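You operate a simulated robot arm through the tools that you are given. There is no shell and no other tool.

You run a simulated two-armed robot. Do the job below in one go: nothing can be reset, and whatever is moved stays where it is left.

## Task
On the top of the beech table, fold the white hand towel in half.

Only the result counts: the job must be done as asked and must still hold three seconds after the hand-in. Knocking over, shifting, dropping, spilling or breaking anything else fails it. Flat cloth is picked up by pressing the open fingertips on it (5 to 10 N) and closing them slowly along it; thin cloth reads only 2 to 8 mm in the jaws.

## Robot
Two 7-joint arms with two-finger parallel grippers on one trunk, on a base that moves. Base frame: it is fixed to the floor where the robot stands at the start and does not move with it; the origin is under the middle of the robot, x ahead of it, y to its left, z up; the surface under the hand at the start is at about z = 820. Readings come in mm, rad, newtons and seconds.
The left shoulder is at the start at [50, 209, 1196], the right one opposite. With the tool pointing down near the work surface each hand reaches from about 100 to 900 mm from the robot's upright axis, wherever it stands, measured 20 degrees to its own side. Places, roughly: top of the beech table [600, 0, 800]. Payload 4.4 kg a hand.
Tool frame (each hand has its own): the origin (TCP) lies between the finger pads and is the grasp point; the fingertips stand 23 mm ahead of it; z points along the fingers, y is the line along which they close. The gripper opens to 94 mm. The fingers are 38 mm wide and 10 mm thick; the gripper's body (54 by 96 mm) begins 39 mm behind the TCP.
Orientation is told as [roll, pitch, yaw] about the base's x, y, z axes, in that order, counted from this pose: with the fingers straight down and closing along the base's y, the tool's x points along the base's -x, its y along +y and its z along -z.

## Interface
- The arms move only by the tool arm_command. It takes "left_plan", "right_plan" or both (then of equal length, played together; a hand with none holds still); each is a list of rows, each a list of 7 numbers: the closure, from 0 (fully open) to 1 (shut), then the shift along the base's x, y, z in mm, then the turn, a rotation vector about the base's x, y, z in rad. In form: [[jaw, x, y, z, ax, ay, az], ...]. A call has 1 to 20 rows; each row shifts and turns the commanded pose from where the row before left it. Rows are played at 5 a second. More than 50 mm and 0.15 rad between two rows, or a gripper value outside its range, and nothing of the call is played. A pose out of reach is approached as far as the arm can. The call stops where the force on the tool passes 40 N (or 10 N more than at its start, if that is more) or the arm is blocked; 0.2 s more then pass. The fingers move at their own pace (about 108 mm/s each) and stop on an object; they squeeze with about 32 N. The grip force told is the motor's: it shows also when the fingers shut on nothing. Time passes only in rows, and 0.2 s behind the last, so rows that do not move let the fingers close. The reply holds the time, the measured pose of the TCP, the force on the tool along the base axes, the opening and the grip force, in the units named above and with some noise, with the torque about the TCP (base axes, N m) and any sound that the robot's microphone picked up.
- Cameras (640 x 400 px; columns grow to the right, rows downward): "scene" is now at [147.6, 0.4, 1352.7]; the picture's right is [0.01, -1.00, 0.00], its down [-0.71, -0.01, -0.70] and it looks along [0.70, 0.01, -0.71] (base axes); focal length 214 px, centre (320, 200). "left" rides on the left gripper at [86, -16, -74] in its tool frame; the picture's right is [0.18, 0.98, 0.00], its down [-0.58, 0.11, -0.81] and it looks along [-0.79, 0.15, 0.59] (tool axes); focal length 243 px, centre (320, 200). "right" rides on the right gripper at [86, 16, -74] in its tool frame; the picture's right is [-0.18, 0.98, 0.00], its down [-0.58, -0.11, -0.81] and it looks along [-0.79, -0.15, 0.59] (tool axes); focal length 243 px, centre (320, 200).
- grab_frame(camera): a new picture of that camera. It takes no simulated time.
- move_column(by): slides the trunk up (or, below 0, down) by that many mm; the arms and the scene camera ride with it, the base frame stays. It gives what a move gives, with no picture.
- steer(legs): drives the robot by 1 to 6 legs, each [ahead, left, turn to the left] in mm, mm and rad, along the robot's own axes; the way and the turn of a leg run together, so that a leg with both is an arc; at most 1500 mm and 3.142 rad a leg. The arms and the cameras ride along, it lands a little off, and it stops where it bumps. It gives what a move gives.
- pan_tilt(pan, tilt): turns the head with the scene camera to pan (to the left, within 1.396 rad either way) and tilt (down, from -0.506 to 1.204), counted from straight ahead of the robot. It gives what a move gives.
- locate(camera, pixels): there is no depth. For up to 12 entries [column, row, z] of the newest picture of that camera ("zoom" is the newest enlarged one), the place [x, y] in the base frame at which the ray of that pixel passes the height z, good to about 2 mm. It takes no simulated time.
- enlarge(camera, box): a new picture of the part [left, top, right, bottom] of that camera's present view, enlarged. It takes no simulated time.
- close_job(): hands the job in; it is judged then, once.

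Unless the task says otherwise, let go and move clear before handing in.

The tools are called after "Request:" by a JSON object that holds its "method" and its "body". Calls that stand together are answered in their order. arm_command: Moves the arms, as the interface text tells. Its arguments: {"type":"object","properties":{"left_plan":{"type":"array","items":{"type":"array","items":{"type":"number"}}},"right_plan":{"type":"array","items":{"type":"array","items":{"type":"number"}}}},"required":[]} The other tools are called the same way: move_column (by) moves the trunk up or down; steer (legs) drives the base; pan_tilt (pan, tilt) turns the head that bears the scene camera; grab_frame (camera) takes a picture; locate (camera, pixels) gives the place at which the rays of pixels pass given heights; enlarge (camera, box) takes an enlarged picture of a part of a camera's view; close_job () hands the job in.

At the start:

```text
time: 0.0
left_tcp_pos: [589.7, -14.7, 1068.1]
left_tcp_rot: [0.001, 0.0, 0.0]
left_wrist_force: [-0.1, -0.3, -0.3]
left_torque: [-0.02, 0.02, 0.01]
left_opening: 93.7
left_grasp_force: 0.1
right_tcp_pos: [460.9, -510.8, 1035.2]
right_tcp_rot: [-0.001, 0.001, 0.0]
right_wrist_force: [0.2, 0.2, 0.8]
right_torque: [-0.01, -0.02, 0.03]
right_opening: 93.8
right_grasp_force: 0.0
trunk travel left (down, up): [-275.0, 288.0]
robot x, y, heading: [-2.1, 1.6, 0.002]
head pan, tilt (commanded): [0.007, 0.792]
```

scene: 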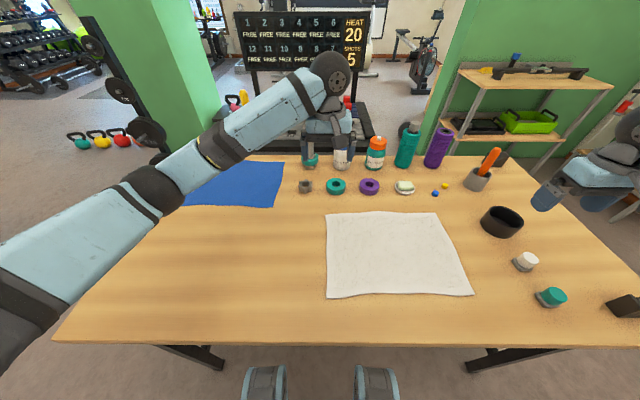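
right: 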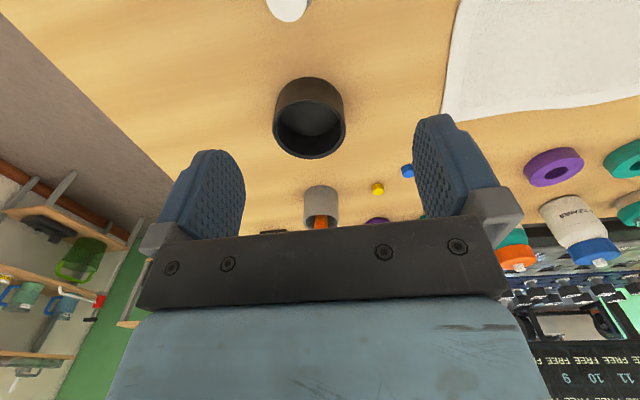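
left: 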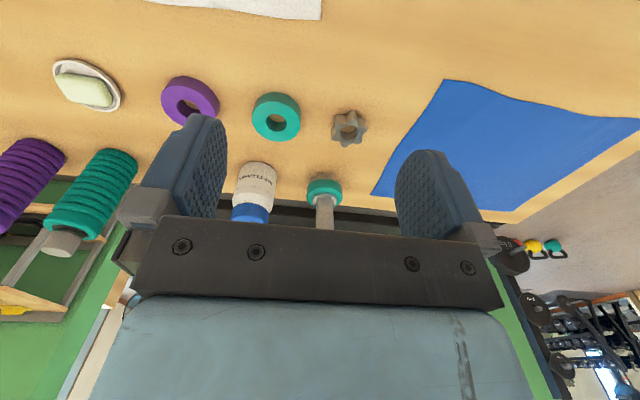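

The scene picture shows the white towel with corners near (326,213), (425,212), (473,295) and (326,299). I'll locate these corners and enlarge the view to see the edges better.

Request:
{"method": "locate", "body": {"camera": "scene", "pixels": [[326, 213, 820], [425, 212, 820], [473, 295, 820], [326, 299, 820], [53, 342, 820], [640, 345, 820], [486, 222, 820], [405, 188, 820], [369, 186, 820]]}}

Request:
{"method": "enlarge", "body": {"camera": "scene", "box": [300, 170, 500, 320]}}

```text
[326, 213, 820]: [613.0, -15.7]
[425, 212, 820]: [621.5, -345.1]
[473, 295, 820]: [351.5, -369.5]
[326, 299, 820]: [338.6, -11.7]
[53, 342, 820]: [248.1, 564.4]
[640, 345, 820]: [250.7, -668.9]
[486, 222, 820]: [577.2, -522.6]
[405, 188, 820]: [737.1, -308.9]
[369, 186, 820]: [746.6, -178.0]
```

```text
2.67 times, centred on (400, 245) of scene
```

zoom: 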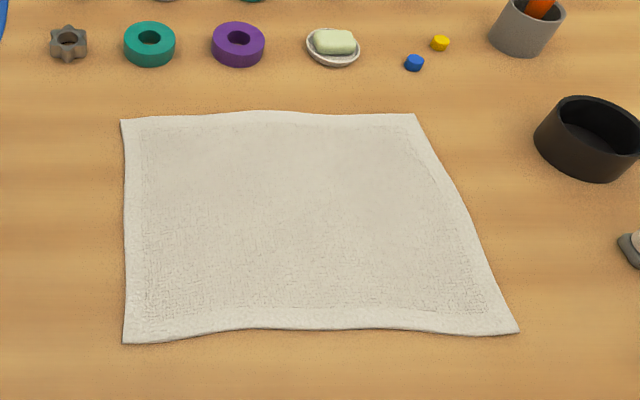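

The towel's far corners sit at about (613,-16) and (621,-345), and its near corners at about (339,-12) and (351,-370). I plan to pinch the far edge near both corners and bring it over onto the near edge, so I'm moving both hands above the far corners for a closer look.

Request:
{"method": "arm_command", "body": {"left_plan": [[0, 1.3, -3.1, -14.8, 0, 0, 0], [0, 1.3, -3.1, -14.8, 0, 0, 0], [0, 1.3, -3.1, -14.8, 0, 0, 0], [0, 1.3, -3.1, -14.8, 0, 0, 0], [0, 1.3, -3.1, -14.8, 0, 0, 0], [0, 1.3, -3.1, -14.8, 0, 0, 0], [0, 1.3, -3.1, -14.8, 0, 0, 0], [0, 1.3, -3.1, -14.8, 0, 0, 0], [0, 1.3, -3.1, -14.8, 0, 0, 0], [0, 1.3, -3.1, -14.8, 0, 0, 0]], "right_plan": [[0, 24.5, 32.7, 0, 0, 0, 0], [0, 24.5, 32.7, 0, 0, 0, 0], [0, 24.5, 32.7, 0, 0, 0, 0], [0, 24.5, 32.7, 0, 0, 0, 0], [0, 24.5, 32.7, 0, 0, 0, 0], [0, 24.5, 32.7, 0, 0, 0, 0], [0, 0, 0, -28.8, 0, 0, 0], [0, 0, 0, -28.8, 0, 0, 0], [0, 0, 0, -28.8, 0, 0, 0], [0, 0, 0, -28.8, 0, 0, 0]]}}

```text
time: 2.2
left_tcp_pos: [603.5, -45.9, 919.0]
left_tcp_rot: [0.001, 0.0, 0.0]
left_wrist_force: [0.2, 0.4, -0.9]
left_torque: [0.02, -0.02, -0.02]
left_opening: 94.1
left_grasp_force: 0.1
right_tcp_pos: [610.2, -315.2, 921.4]
right_tcp_rot: [-0.001, 0.0, -0.001]
right_wrist_force: [-0.3, 0.6, -0.5]
right_torque: [-0.01, -0.01, -0.01]
right_opening: 94.0
right_grasp_force: 0.1
trunk travel left (down, up): [-275.0, 288.0]
robot x, y, heading: [1.6, -1.6, 0.001]
head pan, tilt (commanded): [0.007, 0.792]
```

Both hands are at about z=920 over the far corners. Now I'll check the wrist and scene pictures.

Request:
{"method": "grab_frame", "body": {"camera": "left"}}

Request:
{"method": "grab_frame", "body": {"camera": "right"}}

Request:
{"method": "grab_frame", "body": {"camera": "scene"}}

```text
taken
```

left: 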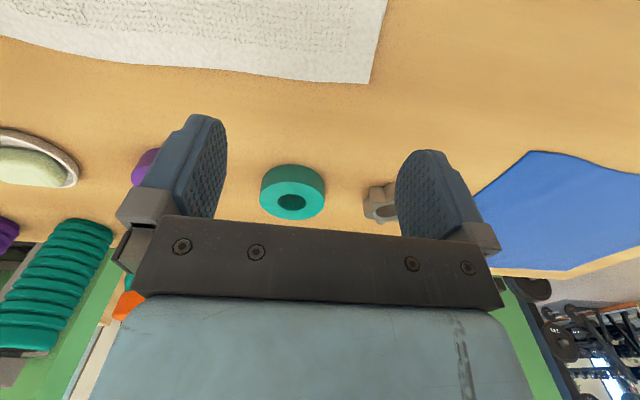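

```text
taken
```

right: 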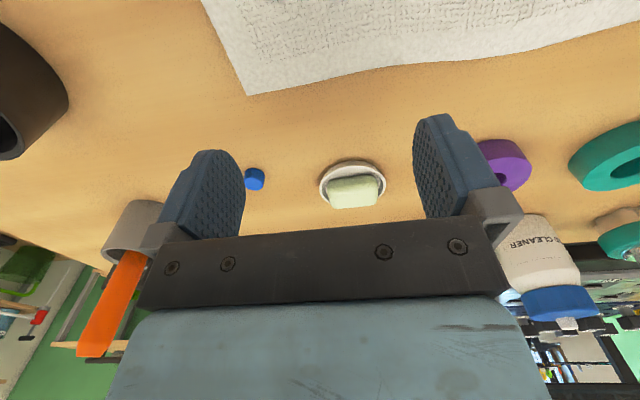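

```text
taken
```

scene: 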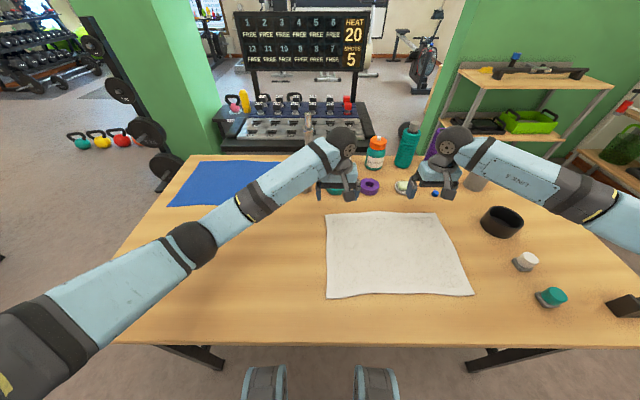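

In the left wrist view corner A shows at (369,84), and in the right wrist view corner B shows at (247,95). I'll locate them along with points on the edge.

Request:
{"method": "locate", "body": {"camera": "left", "pixels": [[369, 84, 822], [300, 79, 822], [200, 70, 822], [100, 60, 822], [10, 38, 822], [386, 5, 822]]}}

Request:
{"method": "locate", "body": {"camera": "right", "pixels": [[247, 95, 822], [300, 85, 822], [400, 68, 822], [500, 55, 822], [620, 22, 822], [202, 3, 822]]}}

Request:
{"method": "locate", "body": {"camera": "scene", "pixels": [[326, 213, 822], [425, 212, 822], [473, 295, 822], [326, 299, 822], [375, 211, 822], [400, 294, 822], [450, 246, 822], [325, 255, 822]]}}

```text
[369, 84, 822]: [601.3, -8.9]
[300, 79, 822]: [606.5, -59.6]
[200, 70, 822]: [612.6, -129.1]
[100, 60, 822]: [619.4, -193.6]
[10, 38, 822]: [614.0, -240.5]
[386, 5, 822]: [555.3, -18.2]
```

```text
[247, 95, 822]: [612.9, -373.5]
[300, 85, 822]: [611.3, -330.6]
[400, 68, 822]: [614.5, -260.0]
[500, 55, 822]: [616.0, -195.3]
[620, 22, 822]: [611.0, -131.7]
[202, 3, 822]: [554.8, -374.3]
```

```text
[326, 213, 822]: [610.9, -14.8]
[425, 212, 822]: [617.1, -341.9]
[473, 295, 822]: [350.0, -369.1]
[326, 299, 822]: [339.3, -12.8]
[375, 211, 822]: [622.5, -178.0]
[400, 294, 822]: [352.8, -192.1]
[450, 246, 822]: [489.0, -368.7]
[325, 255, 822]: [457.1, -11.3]
```

Both wrist views agree that the corners are A≈(603,-10) and B≈(613,-374); my earlier read of B from the scene picture was off. I'll shift the hands slightly inside the far edge, narrow the jaws to about 40 mm and come down to just above the cloth.

Request:
{"method": "arm_command", "body": {"left_plan": [[0.3, -3.0, -1, 0, 0, 0, 0], [0.57, -3.5, -1, -16, 0, 0, 0], [0.57, 0, 0, -16, 0, 0, 0], [0.57, 0, 0, -16, 0, 0, 0], [0.57, 0, 0, -16, 0, 0, 0], [0.57, 0, 0, 0, 0, 0, 0]], "right_plan": [[0.3, -3.0, -11, 0, 0, 0, 0], [0.57, -3.2, -11, -16.6, 0, 0, 0], [0.57, 0, 0, -16.6, 0, 0, 0], [0.57, 0, 0, -16.6, 0, 0, 0], [0.57, 0, 0, -16.6, 0, 0, 0], [0.57, 0, 0, 0, 0, 0, 0]]}}

Request:
{"method": "grab_frame", "body": {"camera": "left"}}

Request:
{"method": "grab_frame", "body": {"camera": "right"}}

Request:
{"method": "enlarge", "body": {"camera": "scene", "box": [300, 160, 500, 310]}}

```text
time: 3.6
left_tcp_pos: [597.8, -46.6, 857.3]
left_tcp_rot: [0.001, 0.0, -0.001]
left_wrist_force: [-0.2, 0.7, 0.0]
left_torque: [-0.02, -0.01, -0.02]
left_opening: 40.7
left_grasp_force: 0.1
right_tcp_pos: [602.1, -335.2, 856.1]
right_tcp_rot: [0.002, 0.0, -0.001]
right_wrist_force: [0.3, 0.5, 0.7]
right_torque: [0.02, -0.01, -0.03]
right_opening: 40.4
right_grasp_force: 0.1
trunk travel left (down, up): [-275.0, 288.0]
robot x, y, heading: [-2.4, 1.2, 0.002]
head pan, tilt (commanded): [0.007, 0.792]
```

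```text
taken
```

left: 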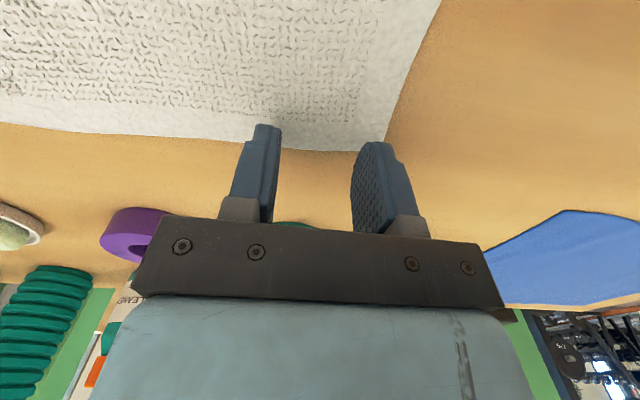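

```text
taken
```

right: 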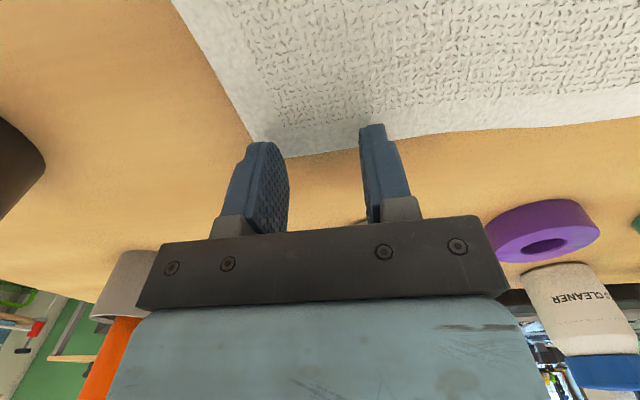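

```text
2.67 times, centred on (400, 235) of scene
```

zoom: 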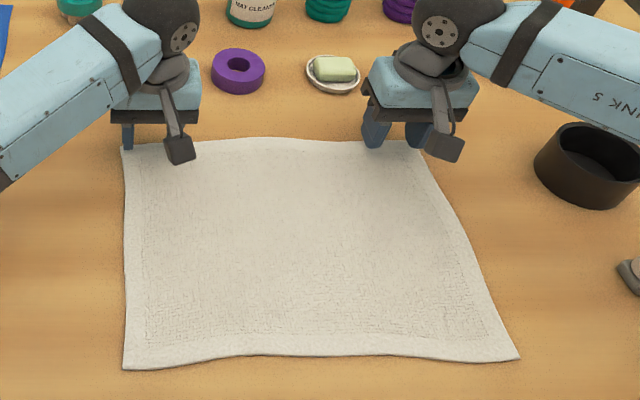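

The left fingertips at (267,124) and (375,142) and the right ones at (262,142) and (372,125) are hovering over the far edge strip. I'll locate the corners and the edge from these close views.

Request:
{"method": "locate", "body": {"camera": "left", "pixels": [[384, 143, 822], [325, 151, 822], [200, 138, 822], [267, 124, 834], [375, 142, 834]]}}

Request:
{"method": "locate", "body": {"camera": "right", "pixels": [[252, 140, 822], [315, 156, 822], [430, 136, 822], [262, 142, 834], [372, 125, 834]]}}

```text
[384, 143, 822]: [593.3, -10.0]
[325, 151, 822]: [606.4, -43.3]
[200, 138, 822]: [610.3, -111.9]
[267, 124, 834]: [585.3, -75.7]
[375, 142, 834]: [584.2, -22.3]
```

```text
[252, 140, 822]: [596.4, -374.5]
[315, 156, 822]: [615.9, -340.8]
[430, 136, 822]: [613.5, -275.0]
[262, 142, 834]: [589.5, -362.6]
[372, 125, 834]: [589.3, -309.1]
```

The far edge lies at x≈606 at the left hand and x≈615 at the right hand. I'll move the right hand 4 mm further out and lower both hands towards contact.

Request:
{"method": "arm_command", "body": {"left_plan": [[0.57, 0, 0, -4, 0, 0, 0], [0.57, 0, 0, -3, 0, 0, 0], [0.57, 0, 0, -2, 0, 0, 0], [0.57, 0, 0, 0, 0, 0, 0]], "right_plan": [[0.57, 4, 0, -3, 0, 0, 0], [0.57, 0, 0, -3, 0, 0, 0], [0.57, 0, 0, -2, 0, 0, 0], [0.57, 0, 0, 0, 0, 0, 0]]}}

```text
time: 4.6
left_tcp_pos: [595.9, -47.0, 847.7]
left_tcp_rot: [0.0, -0.001, -0.001]
left_wrist_force: [0.9, -1.2, 2.2]
left_torque: [-0.01, -0.02, -0.03]
left_opening: 40.3
left_grasp_force: 0.1
right_tcp_pos: [605.8, -335.9, 847.8]
right_tcp_rot: [0.001, 0.001, 0.002]
right_wrist_force: [1.0, 0.5, 1.8]
right_torque: [-0.01, 0.02, -0.04]
right_opening: 40.6
right_grasp_force: 0.0
trunk travel left (down, up): [-275.0, 288.0]
robot x, y, heading: [0.5, 0.5, -0.001]
head pan, tilt (commanded): [0.007, 0.792]
```

Both hands read about 2 N upward at z≈847.7, so contact is just starting. I'll press down a little more.

Request:
{"method": "arm_command", "body": {"left_plan": [[0.57, 0, 0, -1, 0, 0, 0], [0.57, 0, 0, -0.5, 0, 0, 0], [0.57, 0, 0, 0, 0, 0, 0]], "right_plan": [[0.57, 0, 0, -1, 0, 0, 0], [0.57, 0, 0, -0.5, 0, 0, 0], [0.57, 0, 0, 0, 0, 0, 0]]}}

```text
time: 5.4
left_tcp_pos: [596.4, -47.0, 846.7]
left_tcp_rot: [0.0, -0.001, 0.0]
left_wrist_force: [0.1, -2.4, 6.7]
left_torque: [-0.09, 0.03, -0.01]
left_opening: 40.4
left_grasp_force: 0.0
right_tcp_pos: [604.7, -336.1, 845.5]
right_tcp_rot: [0.001, -0.002, 0.0]
right_wrist_force: [1.9, 1.7, 8.4]
right_torque: [-0.01, 0.06, -0.01]
right_opening: 40.3
right_grasp_force: 0.1
trunk travel left (down, up): [-275.0, 288.0]
robot x, y, heading: [3.5, -0.0, -0.006]
head pan, tilt (commanded): [0.007, 0.792]
```

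The press forces are 6.7 N on the left and 8.4 N on the right, which is within the 5–10 N range. Now I'll close the fingers slowly along the cloth.

Request:
{"method": "arm_command", "body": {"left_plan": [[0.6, 0, 0, 0, 0, 0, 0], [0.63, 0, 0, 0, 0, 0, 0], [0.66, 0, 0, 0, 0, 0, 0], [0.69, 0, 0, 0, 0, 0, 0], [0.72, 0, 0, 0, 0, 0, 0], [0.75, 0, 0, 0, 0, 0, 0]], "right_plan": [[0.6, 0, 0, 0, 0, 0, 0], [0.63, 0, 0, 0, 0, 0, 0], [0.66, 0, 0, 0, 0, 0, 0], [0.69, 0, 0, 0, 0, 0, 0], [0.72, 0, 0, 0, 0, 0, 0], [0.75, 0, 0, 0, 0, 0, 0]]}}

Request:
{"method": "enlarge", "body": {"camera": "left", "box": [220, 60, 460, 210]}}

Request:
{"method": "enlarge", "body": {"camera": "right", "box": [180, 60, 420, 210]}}

```text
time: 6.8
left_tcp_pos: [595.7, -46.8, 846.3]
left_tcp_rot: [-0.001, -0.001, 0.001]
left_wrist_force: [-0.2, -0.6, 7.0]
left_torque: [-0.07, 0.08, -0.02]
left_opening: 23.3
left_grasp_force: 0.1
right_tcp_pos: [604.2, -336.5, 846.3]
right_tcp_rot: [0.0, -0.002, -0.002]
right_wrist_force: [-0.2, 2.8, 9.3]
right_torque: [0.05, 0.07, -0.02]
right_opening: 23.0
right_grasp_force: 0.1
trunk travel left (down, up): [-275.0, 288.0]
robot x, y, heading: [-1.0, -1.9, 0.001]
head pan, tilt (commanded): [0.007, 0.792]
```

```text
2.67 times, centred on (340, 135) of left
```

zoom: 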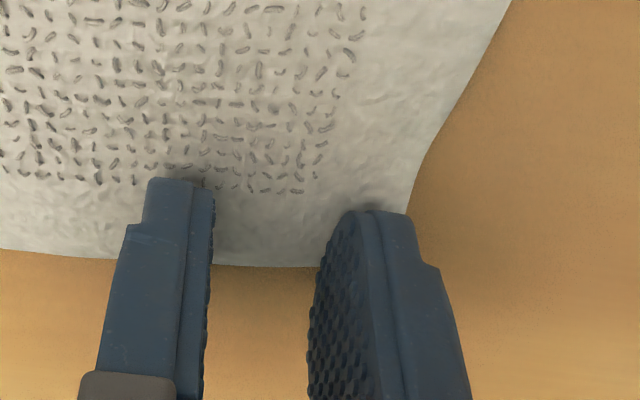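

```text
2.67 times, centred on (300, 135) of right
```

zoom: 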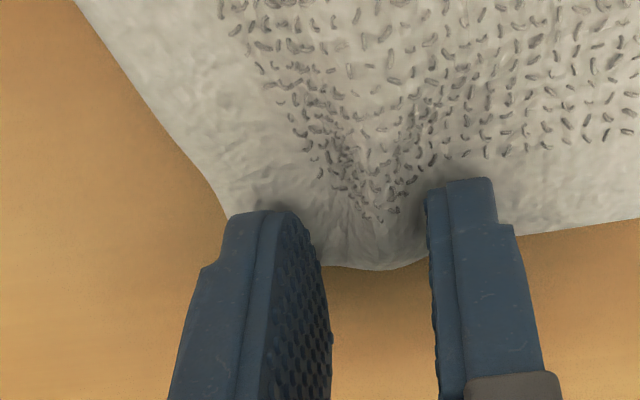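

The right hand is clearly raising a ridge between its fingers, but the left hand is gathering less. I'll press the left hand slightly harder and keep closing slowly.

Request:
{"method": "arm_command", "body": {"left_plan": [[0.76, 0, 0, -0.6, 0, 0, 0], [0.78, 0, 0, -0.3, 0, 0, 0], [0.8, 0, 0, 0, 0, 0, 0], [0.82, 0, 0, 0, 0, 0, 0], [0.84, 0, 0, 0, 0, 0, 0], [0.86, 0, 0, 0, 0, 0, 0]], "right_plan": [[0.76, 0, 0, 0, 0, 0, 0], [0.78, 0, 0, 0, 0, 0, 0], [0.8, 0, 0, 0, 0, 0, 0], [0.82, 0, 0, 0, 0, 0, 0], [0.84, 0, 0, 0, 0, 0, 0], [0.86, 0, 0, 0, 0, 0, 0]]}}

Request:
{"method": "enlarge", "body": {"camera": "left", "box": [220, 60, 460, 210]}}

Request:
{"method": "enlarge", "body": {"camera": "right", "box": [180, 60, 420, 210]}}

```text
time: 8.2
left_tcp_pos: [595.3, -47.1, 846.8]
left_tcp_rot: [-0.002, -0.001, 0.0]
left_wrist_force: [0.1, -3.4, 8.4]
left_torque: [-0.07, 0.06, 0.03]
left_opening: 14.3
left_grasp_force: 1.8
right_tcp_pos: [605.1, -335.2, 846.0]
right_tcp_rot: [0.0, -0.002, -0.001]
right_wrist_force: [0.2, 3.1, 8.0]
right_torque: [0.08, 0.08, -0.09]
right_opening: 14.5
right_grasp_force: 1.7
trunk travel left (down, up): [-275.0, 288.0]
robot x, y, heading: [-1.2, 0.3, 0.0]
head pan, tilt (commanded): [0.007, 0.792]
```

```text
2.67 times, centred on (340, 135) of left
```

zoom: 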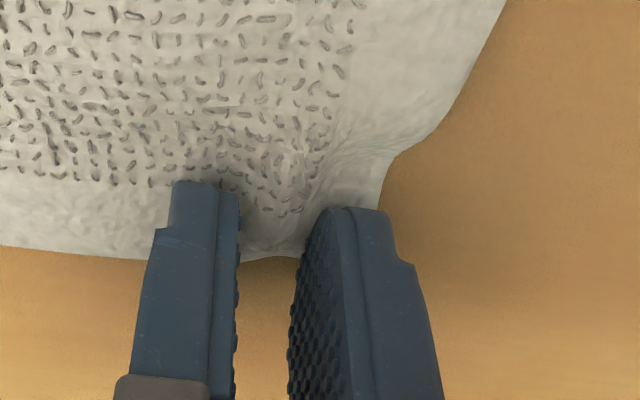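

```text
2.67 times, centred on (300, 135) of right
```

zoom: 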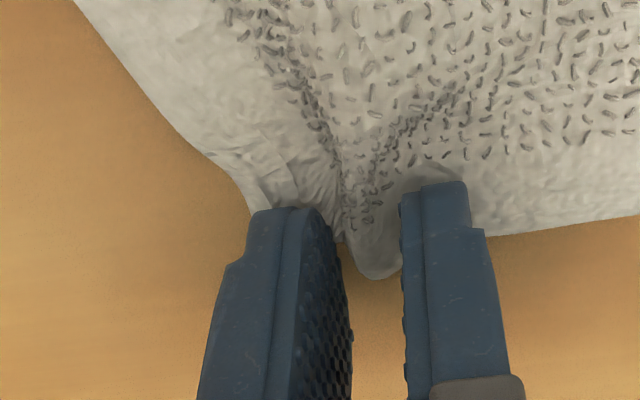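

Both hands now show a ridge of cloth between the fingers, and the grip force has risen to about 1.7 N. I'll finish the closing slowly.

Request:
{"method": "arm_command", "body": {"left_plan": [[0.88, 0, 0, 0, 0, 0, 0], [0.9, 0, 0, 0, 0, 0, 0], [0.92, 0, 0, 0, 0, 0, 0], [0.94, 0, 0, 0, 0, 0, 0], [0.96, 0, 0, 0, 0, 0, 0], [0.98, 0, 0, 0, 0, 0, 0], [1, 0, 0, 0, 0, 0, 0], [1, 0, 0, 0, 0, 0, 0], [1, 0, 0, 0, 0, 0, 0]], "right_plan": [[0.88, 0, 0, 0, 0, 0, 0], [0.9, 0, 0, 0, 0, 0, 0], [0.92, 0, 0, 0, 0, 0, 0], [0.94, 0, 0, 0, 0, 0, 0], [0.96, 0, 0, 0, 0, 0, 0], [0.98, 0, 0, 0, 0, 0, 0], [1, 0, 0, 0, 0, 0, 0], [1, 0, 0, 0, 0, 0, 0], [1, 0, 0, 0, 0, 0, 0]]}}

Request:
{"method": "enlarge", "body": {"camera": "left", "box": [220, 60, 460, 210]}}

Request:
{"method": "enlarge", "body": {"camera": "right", "box": [180, 60, 420, 210]}}

```text
time: 10.2
left_tcp_pos: [594.3, -48.2, 847.4]
left_tcp_rot: [-0.002, -0.002, 0.001]
left_wrist_force: [1.0, -17.6, 10.2]
left_torque: [-0.45, 0.06, 0.22]
left_opening: 4.3
left_grasp_force: 32.2
right_tcp_pos: [604.4, -335.2, 845.7]
right_tcp_rot: [0.0, -0.001, 0.003]
right_wrist_force: [0.2, 19.0, 9.3]
right_torque: [0.46, 0.11, -0.25]
right_opening: 4.5
right_grasp_force: 31.9
trunk travel left (down, up): [-275.0, 288.0]
robot x, y, heading: [0.4, 5.2, -0.001]
head pan, tilt (commanded): [0.007, 0.792]
```

```text
2.67 times, centred on (340, 135) of left
```

zoom: 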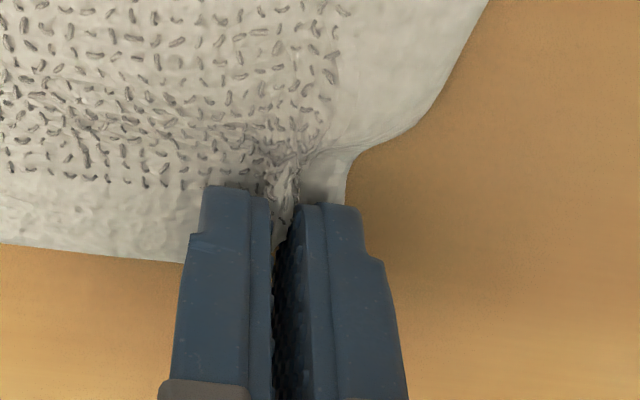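

```text
2.67 times, centred on (300, 135) of right
```

zoom: 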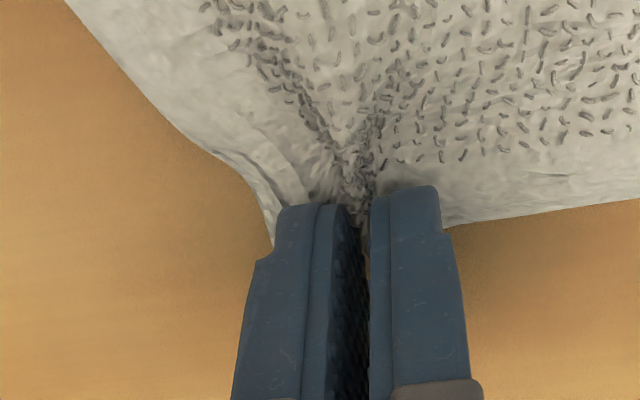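

The openings are 4.3 and 4.5 mm, so the cloth is held. The ±18 N along y shows the edge is taut between the hands, so I'll lift a little while easing the hands towards each other.

Request:
{"method": "arm_command", "body": {"left_plan": [[1, 0, -2, 2, 0, 0, 0], [1, 0, -2, 4, 0, 0, 0], [1, -1, -2, 6, 0, 0, 0], [1, -2, 0, 8, 0, 0, 0], [1, 0, 0, 0, 0, 0, 0]], "right_plan": [[1, 0, 2, 2, 0, 0, 0], [1, 0, 2, 4, 0, 0, 0], [1, -1, 2, 6, 0, 0, 0], [1, -2, 0, 8, 0, 0, 0], [1, 0, 0, 0, 0, 0, 0]]}}

Request:
{"method": "grab_frame", "body": {"camera": "left"}}

Request:
{"method": "grab_frame", "body": {"camera": "right"}}

Request:
{"method": "enlarge", "body": {"camera": "scene", "box": [300, 160, 500, 310]}}

```text
time: 11.4
left_tcp_pos: [593.9, -52.8, 867.1]
left_tcp_rot: [-0.001, -0.001, 0.0]
left_wrist_force: [0.1, -5.7, -0.8]
left_torque: [-0.1, 0.01, 0.11]
left_opening: 4.0
left_grasp_force: 31.8
right_tcp_pos: [602.1, -330.8, 864.6]
right_tcp_rot: [-0.003, 0.001, 0.0]
right_wrist_force: [0.3, 4.8, -0.2]
right_torque: [0.09, 0.0, -0.04]
right_opening: 3.7
right_grasp_force: 32.6
trunk travel left (down, up): [-275.0, 288.0]
robot x, y, heading: [-2.4, 1.9, 0.002]
head pan, tilt (commanded): [0.007, 0.792]
```

```text
taken
```

left: 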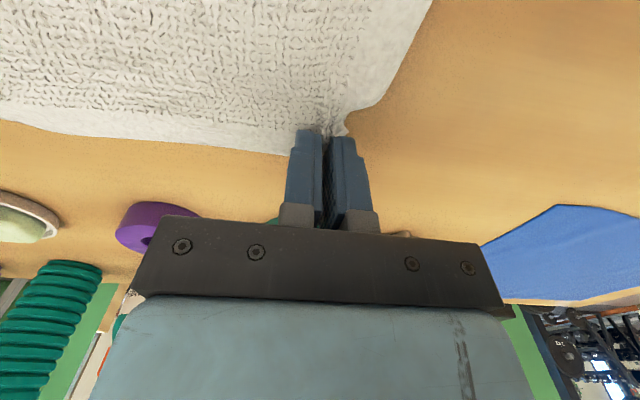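

```text
taken
```

right: 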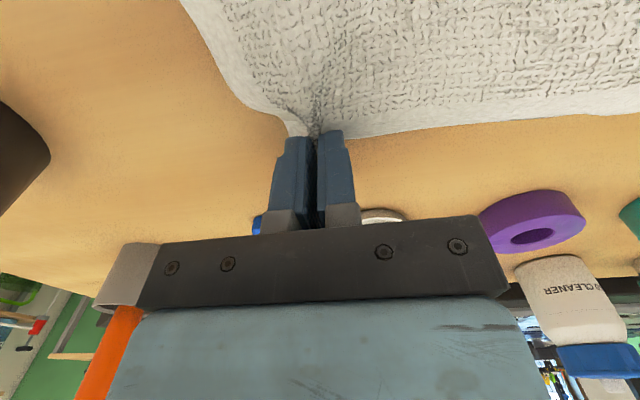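

```text
2.67 times, centred on (400, 235) of scene
```

zoom: 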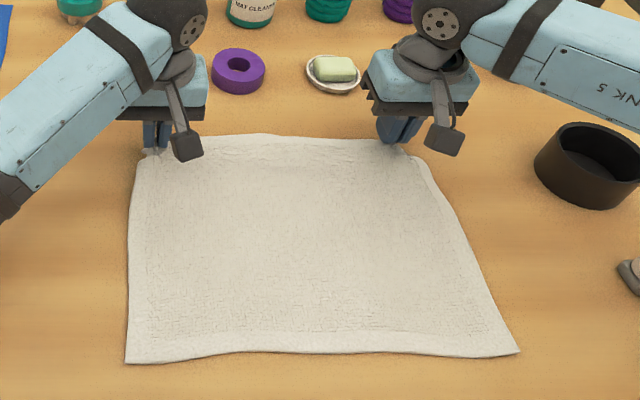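

Both corners came up with the hands; the scene zoom shows the edge lifted at (155,150) and (400,150), and the tension is down to about 5 N. Next I'll carry the edge in an arc up over the fold line, tilting the fingers away from the robot as I go so the edge turns over.

Request:
{"method": "arm_command", "body": {"left_plan": [[1, -10.4, 0, 13.2, 0, -0.0436, 0], [1, -10.4, 0, 13.2, 0, -0.0436, 0], [1, -8.8, 0, 10.8, 0, -0.0436, 0], [1, -8.8, 0, 10.8, 0, -0.0436, 0], [1, -11.3, 0, 8.5, 0, -0.0524, 0], [1, -11.3, 0, 8.5, 0, -0.0524, 0], [1, -13.1, 0, 5.5, 0, -0.0524, 0], [1, -13.1, 0, 5.5, 0, -0.0524, 0], [1, -14.1, 0, 2.1, 0, -0.0524, 0], [1, -14.1, 0, 2.1, 0, -0.0524, 0], [1, 0, 0, 0, 0, 0, 0]], "right_plan": [[1, -9.6, 0, 14.2, 0, -0.0436, 0], [1, -9.6, 0, 14.2, 0, -0.0436, 0], [1, -8.8, 0, 10.8, 0, -0.0436, 0], [1, -8.8, 0, 10.8, 0, -0.0436, 0], [1, -11.3, 0, 8.5, 0, -0.0524, 0], [1, -11.3, 0, 8.5, 0, -0.0524, 0], [1, -13.1, 0, 5.5, 0, -0.0524, 0], [1, -13.1, 0, 5.5, 0, -0.0524, 0], [1, -14.1, 0, 2.1, 0, -0.0524, 0], [1, -14.1, 0, 2.1, 0, -0.0524, 0], [1, 0, 0, 0, 0, 0, 0]]}}

Request:
{"method": "grab_frame", "body": {"camera": "scene"}}

Request:
{"method": "grab_frame", "body": {"camera": "left"}}

Request:
{"method": "grab_frame", "body": {"camera": "right"}}

```text
time: 14.0
left_tcp_pos: [465.0, -75.9, 974.6]
left_tcp_rot: [-0.015, -0.538, -0.012]
left_wrist_force: [0.2, 0.0, 1.1]
left_torque: [-0.01, 0.02, 0.06]
left_opening: 3.9
left_grasp_force: 31.9
right_tcp_pos: [475.5, -339.7, 954.1]
right_tcp_rot: [0.012, -0.508, -0.007]
right_wrist_force: [-0.2, 0.3, 0.3]
right_torque: [-0.07, 0.04, 0.04]
right_opening: 3.4
right_grasp_force: 31.7
trunk travel left (down, up): [-275.0, 288.0]
robot x, y, heading: [1.7, -1.0, -0.003]
head pan, tilt (commanded): [0.007, 0.792]
stopped in row 11 (left hand): the arm was blocked; the commanded pose is now the measured one
```

```text
taken
```

scene: 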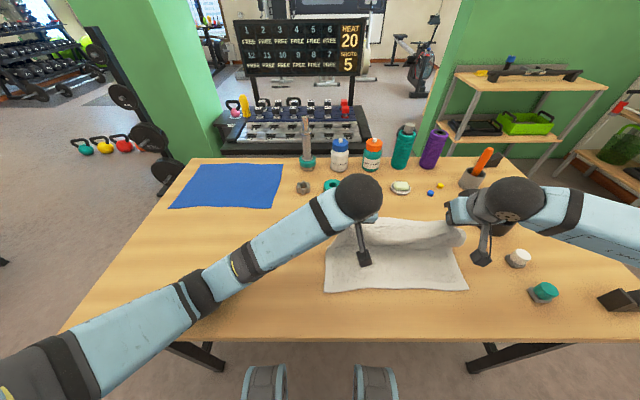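

```text
taken
```

left: 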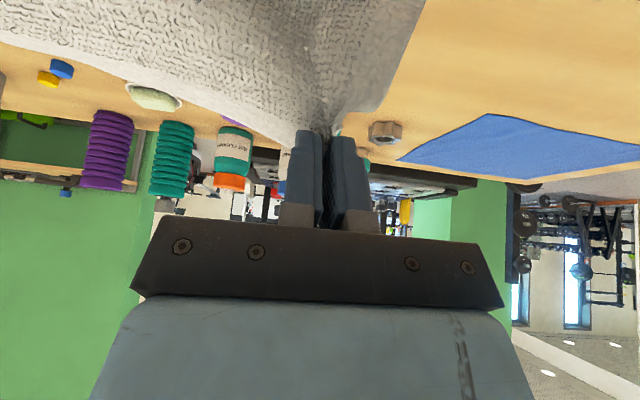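

```text
taken
```

right: 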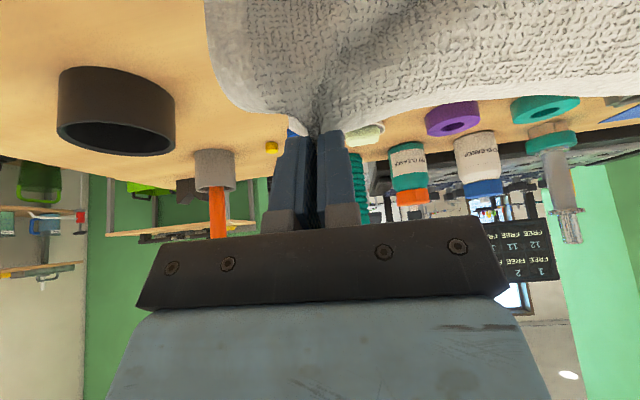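

The left arm was blocked at (465,-76,975): with the tilt it is too close to the robot. I'll swing the hands forward and lower them, then back the base off for more arm room, which also carries the cloth in the fold direction.

Request:
{"method": "arm_command", "body": {"left_plan": [[1, 14, 4.6, -9, 0, 0.04, 0], [1, 14, 4.6, -9, 0, 0.04, 0], [1, 14, 4.6, -9, 0, 0.04, 0], [1, 14, 4.6, -9, 0, 0.03, 0], [1, 14, 4.6, -9, 0, 0, 0], [1, 0, 0, 0, 0, 0, 0]], "right_plan": [[1, 14, 2, -5, 0, 0.03, 0], [1, 14, 2, -5, 0, 0.03, 0], [1, 14, 2, -5, 0, 0.03, 0], [1, 14, 2, -5, 0, 0.03, 0], [1, 14, 1, -4, 0, 0, 0], [1, 0, 0, 0, 0, 0, 0]]}}

Request:
{"method": "grab_frame", "body": {"camera": "scene"}}

```text
time: 15.6
left_tcp_pos: [565.8, -32.0, 959.5]
left_tcp_rot: [0.005, -0.454, -0.003]
left_wrist_force: [-1.9, -19.2, -2.9]
left_torque: [-0.47, 0.02, 0.03]
left_opening: 4.1
left_grasp_force: 32.8
right_tcp_pos: [552.1, -320.6, 929.9]
right_tcp_rot: [0.013, -0.383, 0.001]
right_wrist_force: [1.5, 19.1, 2.1]
right_torque: [0.56, -0.04, -0.09]
right_opening: 4.3
right_grasp_force: 31.9
trunk travel left (down, up): [-275.0, 288.0]
robot x, y, heading: [-1.5, -0.2, -0.003]
head pan, tilt (commanded): [0.007, 0.792]
stopped in row 6 (left hand): the arm was blocked; the commanded pose is now the measured one
```

```text
taken
```

scene: 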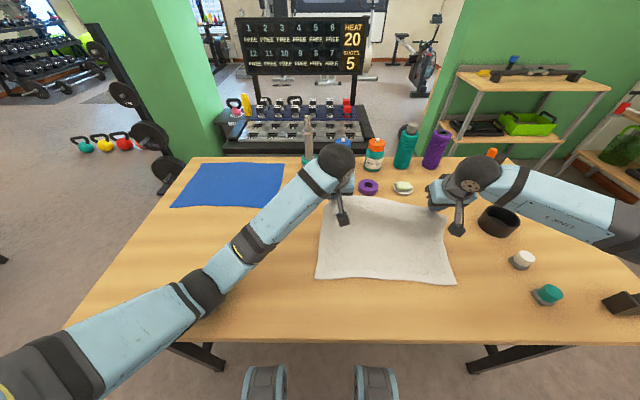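

The left hand stopped at (566,-32,960), off its commanded pose again, and the edge is taut at 19 N. The towel's near edge has slid forward to (317,280) and (456,285). I'll look more closely at what is blocking the left arm.

Request:
{"method": "enlarge", "body": {"camera": "scene", "box": [0, 130, 420, 392]}}

Request:
{"method": "locate", "body": {"camera": "scene", "pixels": [[205, 295, 860], [205, 295, 900], [205, 295, 950], [205, 295, 1000], [40, 345, 900], [40, 345, 1000], [40, 345, 1100], [317, 280, 822], [456, 285, 822]]}}

```text
1.52 times, centred on (210, 261) of scene
```

zoom: 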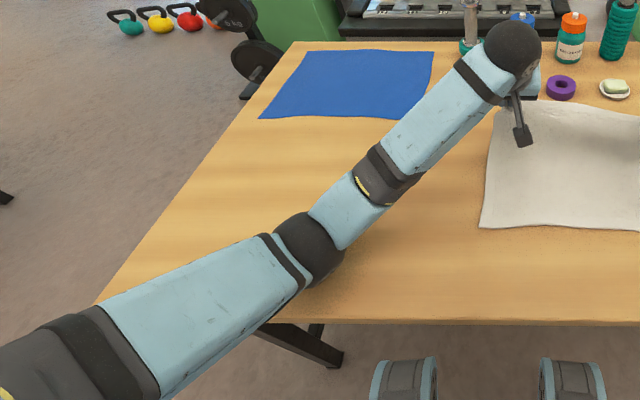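

```text
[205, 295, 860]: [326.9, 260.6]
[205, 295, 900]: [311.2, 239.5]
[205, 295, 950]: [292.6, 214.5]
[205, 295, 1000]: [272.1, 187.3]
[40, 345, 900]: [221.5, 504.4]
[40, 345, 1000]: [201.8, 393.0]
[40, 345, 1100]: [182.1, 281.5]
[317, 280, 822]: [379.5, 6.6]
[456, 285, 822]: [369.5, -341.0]
```

The zoom shows the left elbow at (310,250) resting on the table, which is why the arm was blocked. I'll straighten the hands to vertical, lower them over the far side and slacken the edge, and then raise the trunk in steps so the elbows clear the table.

Request:
{"method": "arm_command", "body": {"left_plan": [[1, 4.8, -2.2, -6, 0, 0.0757, 0], [1, 4.8, -2.2, -10, 0, 0.0757, 0], [1, 4.8, -2.2, -16, 0, 0.0757, 0], [1, 4.8, -2.2, -16, 0, 0.0757, 0], [1, 4.8, -2.2, -16, 0, 0.0757, 0], [1, 4.8, -2.2, -16, 0, 0.0757, 0], [1, 0, 0, 0, 0, 0, 0]], "right_plan": [[1, 6.3, 0, -8.3, 0, 0.064, 0], [1, 6.3, 0, -8.3, 0, 0.064, 0], [1, 6.3, 0, -8.3, 0, 0.064, 0], [1, 6.3, 0, -8.3, 0, 0.064, 0], [1, 6.3, 0, -8.3, 0, 0.064, 0], [1, 6.3, 0, -8.3, 0, 0.064, 0], [1, 0, 0, 0, 0, 0, 0]]}}

Request:
{"method": "grab_frame", "body": {"camera": "scene"}}

```text
time: 17.2
left_tcp_pos: [597.3, -45.5, 866.5]
left_tcp_rot: [-0.006, 0.023, -0.004]
left_wrist_force: [0.1, -3.3, 0.3]
left_torque: [-0.08, -0.01, 0.09]
left_opening: 3.8
left_grasp_force: 32.6
right_tcp_pos: [596.9, -322.3, 873.4]
right_tcp_rot: [0.0, 0.012, -0.004]
right_wrist_force: [0.7, 4.7, -0.5]
right_torque: [0.1, -0.01, -0.01]
right_opening: 3.7
right_grasp_force: 31.8
trunk travel left (down, up): [-275.0, 288.0]
robot x, y, heading: [0.0, -1.1, -0.003]
head pan, tilt (commanded): [0.007, 0.792]
```

```text
taken
```

scene: 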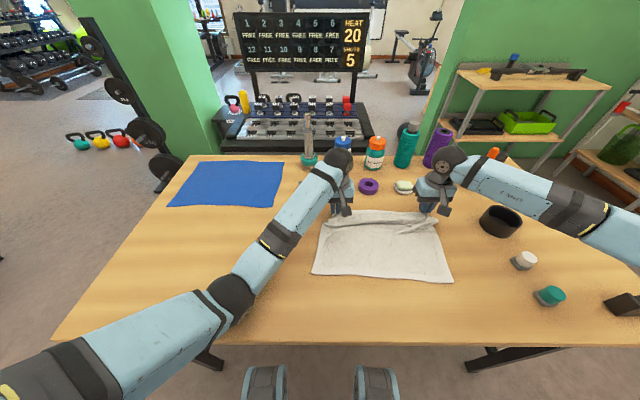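

Both hands are vertical and holding at z≈870, and the cloth is slack. I'll raise the trunk 70 mm.

Request:
{"method": "move_column", "body": {"by": 70}}

```text
time: 18.3
left_tcp_pos: [601.3, -41.9, 936.3]
left_tcp_rot: [-0.004, 0.026, -0.001]
left_wrist_force: [0.2, -4.3, -0.7]
left_torque: [-0.09, 0.01, 0.09]
left_opening: 4.0
left_grasp_force: 31.8
right_tcp_pos: [599.1, -320.2, 941.7]
right_tcp_rot: [0.001, 0.015, -0.001]
right_wrist_force: [0.1, 4.1, 0.2]
right_torque: [0.11, -0.01, -0.01]
right_opening: 3.6
right_grasp_force: 32.1
trunk travel left (down, up): [-345.0, 218.0]
robot x, y, heading: [0.7, -0.1, 0.002]
head pan, tilt (commanded): [0.007, 0.792]
```

The trunk rose and both hands rode up to z≈938 still holding. I'll lower the hands again.

Request:
{"method": "arm_command", "body": {"left_plan": [[1, 0, 0, -16, 0, 0, 0], [1, 0, 0, -16, 0, 0, 0], [1, 0, 0, -16, 0, 0, 0], [1, 0, 0, -16, 0, 0, 0], [1, 0, 0, 0, 0, 0, 0]], "right_plan": [[1, 0, 0, -17, 0, 0, 0], [1, 0, 0, -17, 0, 0, 0], [1, 0, 0, -17, 0, 0, 0], [1, 0, 0, -17, 0, 0, 0], [1, 0, 0, 0, 0, 0, 0]]}}

Request:
{"method": "move_column", "body": {"by": 70}}

Request:
{"method": "arm_command", "body": {"left_plan": [[1, 0, 0, -16, 0, 0, 0], [1, 0, 0, -17, 0, 0, 0], [1, 0, 0, -17, 0, 0, 0], [1, 0, 0, -17, 0, 0, 0], [1, 0, 0, 0, 0, 0, 0]], "right_plan": [[1, 0, 0, -17, 0, 0, 0], [1, 0, 0, -17, 0, 0, 0], [1, 0, 0, -17, 0, 0, 0], [1, 0, 0, -17, 0, 0, 0], [1, 0, 0, 0, 0, 0, 0]]}}

Request:
{"method": "grab_frame", "body": {"camera": "scene"}}

```text
time: 19.5
left_tcp_pos: [599.9, -42.4, 874.3]
left_tcp_rot: [-0.002, 0.025, -0.001]
left_wrist_force: [0.2, -5.4, -0.2]
left_torque: [-0.12, -0.02, 0.07]
left_opening: 4.0
left_grasp_force: 32.0
right_tcp_pos: [599.3, -320.6, 876.5]
right_tcp_rot: [0.002, 0.013, 0.002]
right_wrist_force: [-0.9, 5.5, 0.1]
right_torque: [0.18, -0.01, -0.1]
right_opening: 3.4
right_grasp_force: 31.8
trunk travel left (down, up): [-345.0, 218.0]
robot x, y, heading: [-2.4, -0.6, -0.002]
head pan, tilt (commanded): [0.007, 0.792]
```

```text
time: 20.6
left_tcp_pos: [600.9, -42.1, 942.9]
left_tcp_rot: [-0.003, 0.025, -0.002]
left_wrist_force: [-0.5, -4.9, 0.2]
left_torque: [-0.13, 0.0, 0.08]
left_opening: 4.0
left_grasp_force: 32.5
right_tcp_pos: [600.0, -320.7, 945.5]
right_tcp_rot: [0.001, 0.016, 0.0]
right_wrist_force: [0.9, 5.7, -0.4]
right_torque: [0.16, 0.01, -0.06]
right_opening: 3.4
right_grasp_force: 31.9
trunk travel left (down, up): [-415.0, 148.0]
robot x, y, heading: [1.5, -2.0, -0.0]
head pan, tilt (commanded): [0.007, 0.792]
```

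```text
time: 21.8
left_tcp_pos: [600.4, -43.3, 878.4]
left_tcp_rot: [-0.003, 0.025, 0.0]
left_wrist_force: [0.6, -4.0, 0.7]
left_torque: [-0.04, -0.01, 0.05]
left_opening: 4.0
left_grasp_force: 32.0
right_tcp_pos: [598.8, -320.8, 877.6]
right_tcp_rot: [0.003, 0.014, 0.0]
right_wrist_force: [-0.6, 3.3, 0.2]
right_torque: [0.1, 0.01, -0.02]
right_opening: 3.5
right_grasp_force: 32.1
trunk travel left (down, up): [-415.0, 148.0]
robot x, y, heading: [1.6, 0.1, -0.0]
head pan, tilt (commanded): [0.007, 0.792]
```

```text
taken
```

scene: 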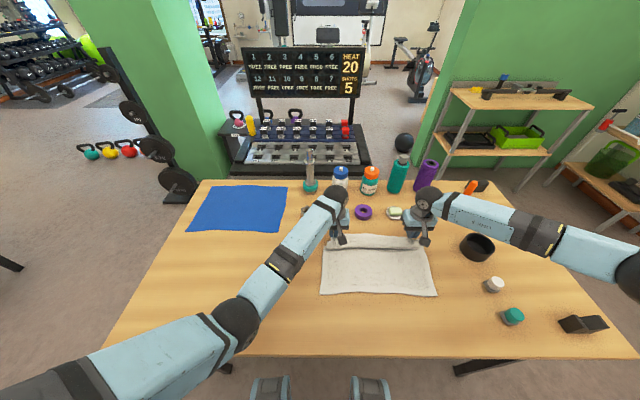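

The trunk is up 140 mm and the cloth is still held (openings 4.0 and 3.5 mm). I'll raise it another 70 mm, lower the hands again, and check where the towel's near edge is.

Request:
{"method": "move_column", "body": {"by": 70}}

Request:
{"method": "arm_command", "body": {"left_plan": [[1, 0, 0, -17, 0, 0, 0], [1, 0, 0, -17, 0, 0, 0], [1, 0, 0, -17, 0, 0, 0], [1, 0, 0, -17, 0, 0, 0], [1, 0, 0, 0, 0, 0, 0]], "right_plan": [[1, 0, 0, -17, 0, 0, 0], [1, 0, 0, -17, 0, 0, 0], [1, 0, 0, -17, 0, 0, 0], [1, 0, 0, -17, 0, 0, 0], [1, 0, 0, 0, 0, 0, 0]]}}

Request:
{"method": "grab_frame", "body": {"camera": "scene"}}

Request:
{"method": "enlarge", "body": {"camera": "scene", "box": [290, 210, 470, 322]}}

```text
time: 22.8
left_tcp_pos: [601.2, -42.5, 947.6]
left_tcp_rot: [-0.005, 0.026, 0.0]
left_wrist_force: [0.6, -3.5, -0.5]
left_torque: [-0.05, -0.01, 0.03]
left_opening: 3.8
left_grasp_force: 31.3
right_tcp_pos: [599.4, -321.1, 947.0]
right_tcp_rot: [0.002, 0.017, -0.001]
right_wrist_force: [0.2, 3.2, -0.8]
right_torque: [0.08, -0.05, -0.01]
right_opening: 3.5
right_grasp_force: 32.1
trunk travel left (down, up): [-485.0, 78.0]
robot x, y, heading: [2.1, 2.6, 0.001]
head pan, tilt (commanded): [0.007, 0.792]
```

```text
time: 24.0
left_tcp_pos: [602.3, -33.2, 874.8]
left_tcp_rot: [0.007, 0.024, 0.006]
left_wrist_force: [0.0, -12.3, 0.2]
left_torque: [-0.3, -0.01, 0.12]
left_opening: 3.9
left_grasp_force: 31.9
right_tcp_pos: [599.8, -319.9, 880.4]
right_tcp_rot: [0.003, 0.015, 0.002]
right_wrist_force: [1.0, 12.4, 0.1]
right_torque: [0.32, -0.03, -0.17]
right_opening: 3.7
right_grasp_force: 31.9
trunk travel left (down, up): [-485.0, 78.0]
robot x, y, heading: [2.5, -0.1, -0.004]
head pan, tilt (commanded): [0.007, 0.792]
```

```text
taken
```

scene: 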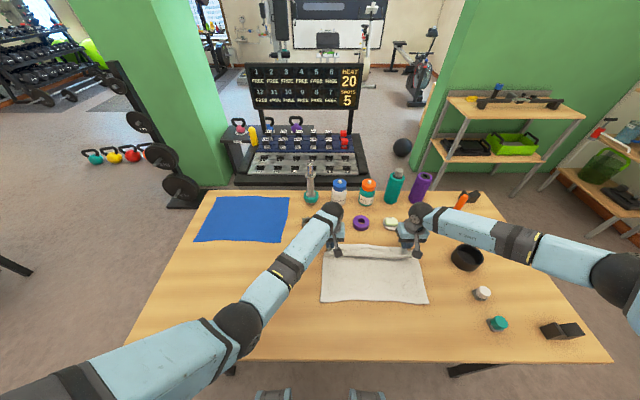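

```text
3.56 times, centred on (380, 266) of scene
```

zoom: 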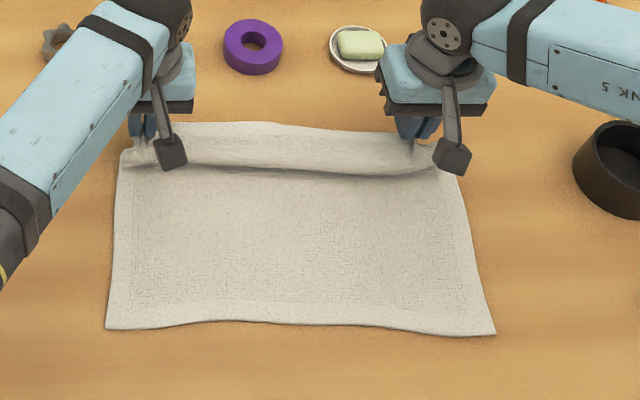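

The left hand has drifted 10 mm in y (to -33) and the edge tension is up at 12 N, so the left elbow may be resting on something again. I'll estimate the elbow's position and look closer.

Request:
{"method": "locate", "body": {"camera": "scene", "pixels": [[238, 328, 850], [238, 328, 900], [238, 328, 950], [238, 328, 1000], [238, 328, 1100], [230, 360, 820], [600, 362, 820], [140, 340, 820]]}}

Request:
{"method": "enlarge", "body": {"camera": "scene", "box": [120, 220, 360, 370]}}

Request:
{"method": "locate", "body": {"camera": "zoom", "pixels": [[300, 200, 822]]}}

```text
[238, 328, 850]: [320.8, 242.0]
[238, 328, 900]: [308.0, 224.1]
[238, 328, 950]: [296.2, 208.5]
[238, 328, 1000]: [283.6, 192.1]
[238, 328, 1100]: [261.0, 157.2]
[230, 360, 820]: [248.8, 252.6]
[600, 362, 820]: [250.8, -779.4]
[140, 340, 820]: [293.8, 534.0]
```

```text
2.67 times, centred on (240, 295) of scene
```

zoom: 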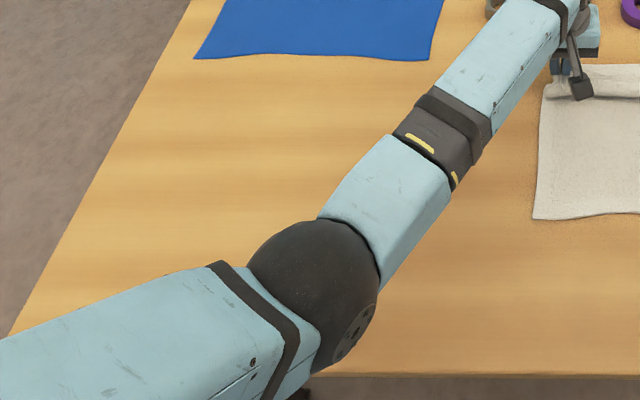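

```text
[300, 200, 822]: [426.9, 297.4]
```

The left elbow now looks clear of the table, but the left arm is still reaching across the robot's midline. The towel is centred near y=-180, so the base should move right and back. First I'll locate the towel's near corners at scene pixels (320,302) and (429,304).

Request:
{"method": "grab_frame", "body": {"camera": "scene"}}

Request:
{"method": "locate", "body": {"camera": "scene", "pixels": [[320, 302, 822], [429, 304, 822], [322, 258, 822], [421, 258, 822], [375, 301, 822]]}}

```text
taken
```

scene: 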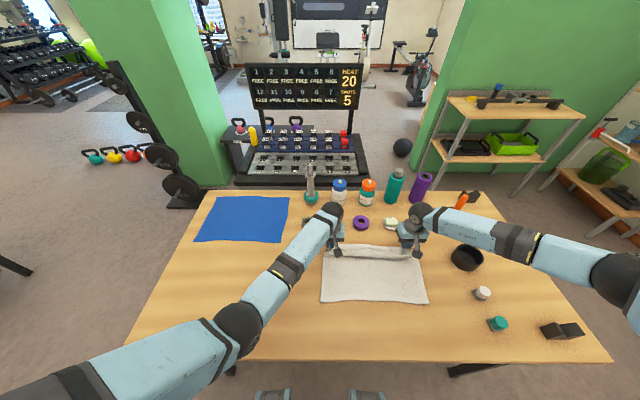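

```text
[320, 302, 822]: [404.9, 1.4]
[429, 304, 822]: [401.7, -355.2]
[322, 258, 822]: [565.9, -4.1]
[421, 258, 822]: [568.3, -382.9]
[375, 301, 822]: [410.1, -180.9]
```

The near edge is at about (405,1) to (402,-355), so the fold line should be at x≈537. I'll lift the hands and offset them before backing the base up and to the right in two steps. The cloth stays held while the arms counter each step.

Request:
{"method": "arm_command", "body": {"left_plan": [[1, 0, 4, 8, 0, 0, 0], [1, 0, 8, 8, 0, 0, 0], [1, 0, 8, 8, 0, 0, 0], [1, 0, 8, 8, 0, 0, 0], [1, 0, 8, 3, 0, 0, 0], [1, 0, 0, 0, 0, 0, 0]], "right_plan": [[1, 0.4, 10, 8, 0, 0, 0], [1, 0.4, 10, 8, 0, 0, 0], [1, 0.4, 10, 8, 0, 0, 0], [1, 0.4, 9, 6, 0, 0, 0], [1, 0.4, 8, 0, 0, 0, 0], [1, 0, 0, 0, 0, 0, 0]]}}

Request:
{"method": "steer", "body": {"legs": [[-80, -90, 0]]}}

Request:
{"method": "grab_frame", "body": {"camera": "scene"}}

```text
time: 25.4
left_tcp_pos: [600.8, -11.3, 913.1]
left_tcp_rot: [-0.003, 0.026, -0.003]
left_wrist_force: [-0.8, 0.0, -0.1]
left_torque: [0.02, -0.02, 0.02]
left_opening: 3.9
left_grasp_force: 31.9
right_tcp_pos: [601.4, -275.0, 908.7]
right_tcp_rot: [0.002, 0.013, 0.0]
right_wrist_force: [-0.7, -0.1, -0.5]
right_torque: [-0.03, -0.03, 0.06]
right_opening: 3.6
right_grasp_force: 32.2
trunk travel left (down, up): [-485.0, 78.0]
robot x, y, heading: [-2.7, -0.3, -0.003]
head pan, tilt (commanded): [0.007, 0.792]
```

```text
time: 26.9
left_tcp_pos: [524.1, -98.2, 913.3]
left_tcp_rot: [-0.004, 0.025, 0.002]
left_wrist_force: [-0.5, -0.2, 0.2]
left_torque: [0.04, 0.0, 0.03]
left_opening: 3.9
left_grasp_force: 32.0
right_tcp_pos: [523.5, -364.1, 908.3]
right_tcp_rot: [0.003, 0.013, 0.004]
right_wrist_force: [-0.1, 0.1, 0.1]
right_torque: [0.0, -0.03, 0.01]
right_opening: 3.4
right_grasp_force: 31.5
trunk travel left (down, up): [-485.0, 78.0]
robot x, y, heading: [-78.4, -92.1, 0.001]
head pan, tilt (commanded): [0.007, 0.792]
```

```text
taken
```

scene: 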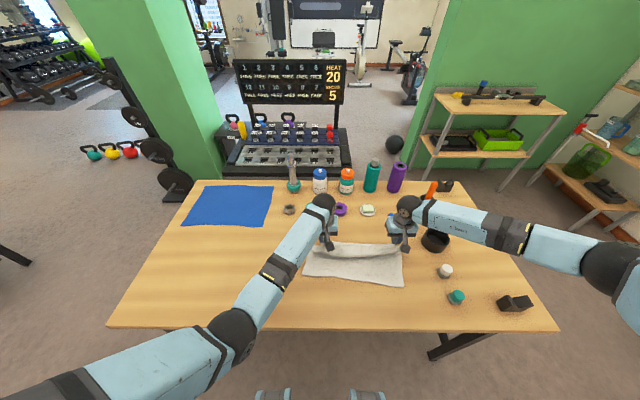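

The base moved to (-78,-92) and both hands still hold the cloth. I'll counter with the arms and then make the second base step.

Request:
{"method": "arm_command", "body": {"left_plan": [[1, 16, 18, 0, 0, 0, 0], [1, 16, 18, 0, 0, 0, 0], [1, 16, 18, 0, 0, 0, 0], [1, 16, 18, 0, 0, 0, 0], [1, 16, 18, 0, 0, 0, 0], [1, 0, 0, 0, 0, 0, 0]], "right_plan": [[1, 16, 18, 0, 0, 0, 0], [1, 16, 18, 0, 0, 0, 0], [1, 16, 18, 0, 0, 0, 0], [1, 16, 18, 0, 0, 0, 0], [1, 16, 18, 0, 0, 0, 0], [1, 0, 0, 0, 0, 0, 0]]}}

Request:
{"method": "steer", "body": {"legs": [[-80, -90, 0]]}}

Request:
{"method": "grab_frame", "body": {"camera": "scene"}}

```text
time: 28.3
left_tcp_pos: [604.0, -8.1, 914.9]
left_tcp_rot: [-0.003, 0.024, 0.001]
left_wrist_force: [0.4, 0.0, -1.1]
left_torque: [0.01, 0.01, 0.0]
left_opening: 3.9
left_grasp_force: 32.2
right_tcp_pos: [602.4, -275.5, 908.0]
right_tcp_rot: [0.003, 0.016, 0.005]
right_wrist_force: [0.1, 0.0, 0.1]
right_torque: [0.01, 0.0, 0.03]
right_opening: 3.4
right_grasp_force: 31.7
trunk travel left (down, up): [-485.0, 78.0]
robot x, y, heading: [-75.6, -92.2, 0.006]
head pan, tilt (commanded): [0.007, 0.792]
```

```text
time: 29.8
left_tcp_pos: [525.9, -93.8, 914.4]
left_tcp_rot: [-0.003, 0.026, 0.006]
left_wrist_force: [0.8, -0.2, 0.4]
left_torque: [0.02, -0.04, 0.01]
left_opening: 4.1
left_grasp_force: 32.1
right_tcp_pos: [526.1, -360.0, 908.8]
right_tcp_rot: [0.003, 0.013, 0.007]
right_wrist_force: [-0.5, 0.6, 0.3]
right_torque: [-0.01, -0.04, 0.03]
right_opening: 3.2
right_grasp_force: 32.4
trunk travel left (down, up): [-485.0, 78.0]
robot x, y, heading: [-158.0, -179.0, 0.003]
head pan, tilt (commanded): [0.007, 0.792]
```

```text
taken
```

scene: 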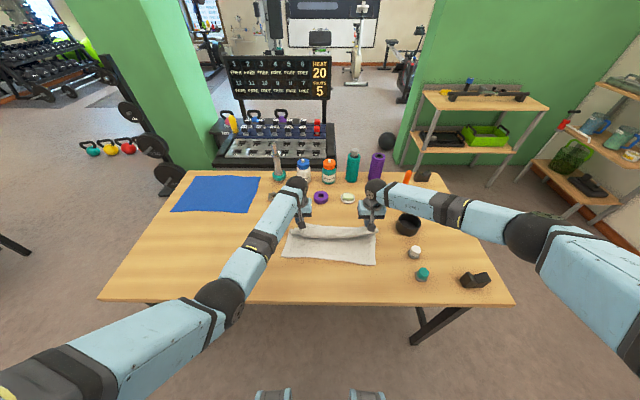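

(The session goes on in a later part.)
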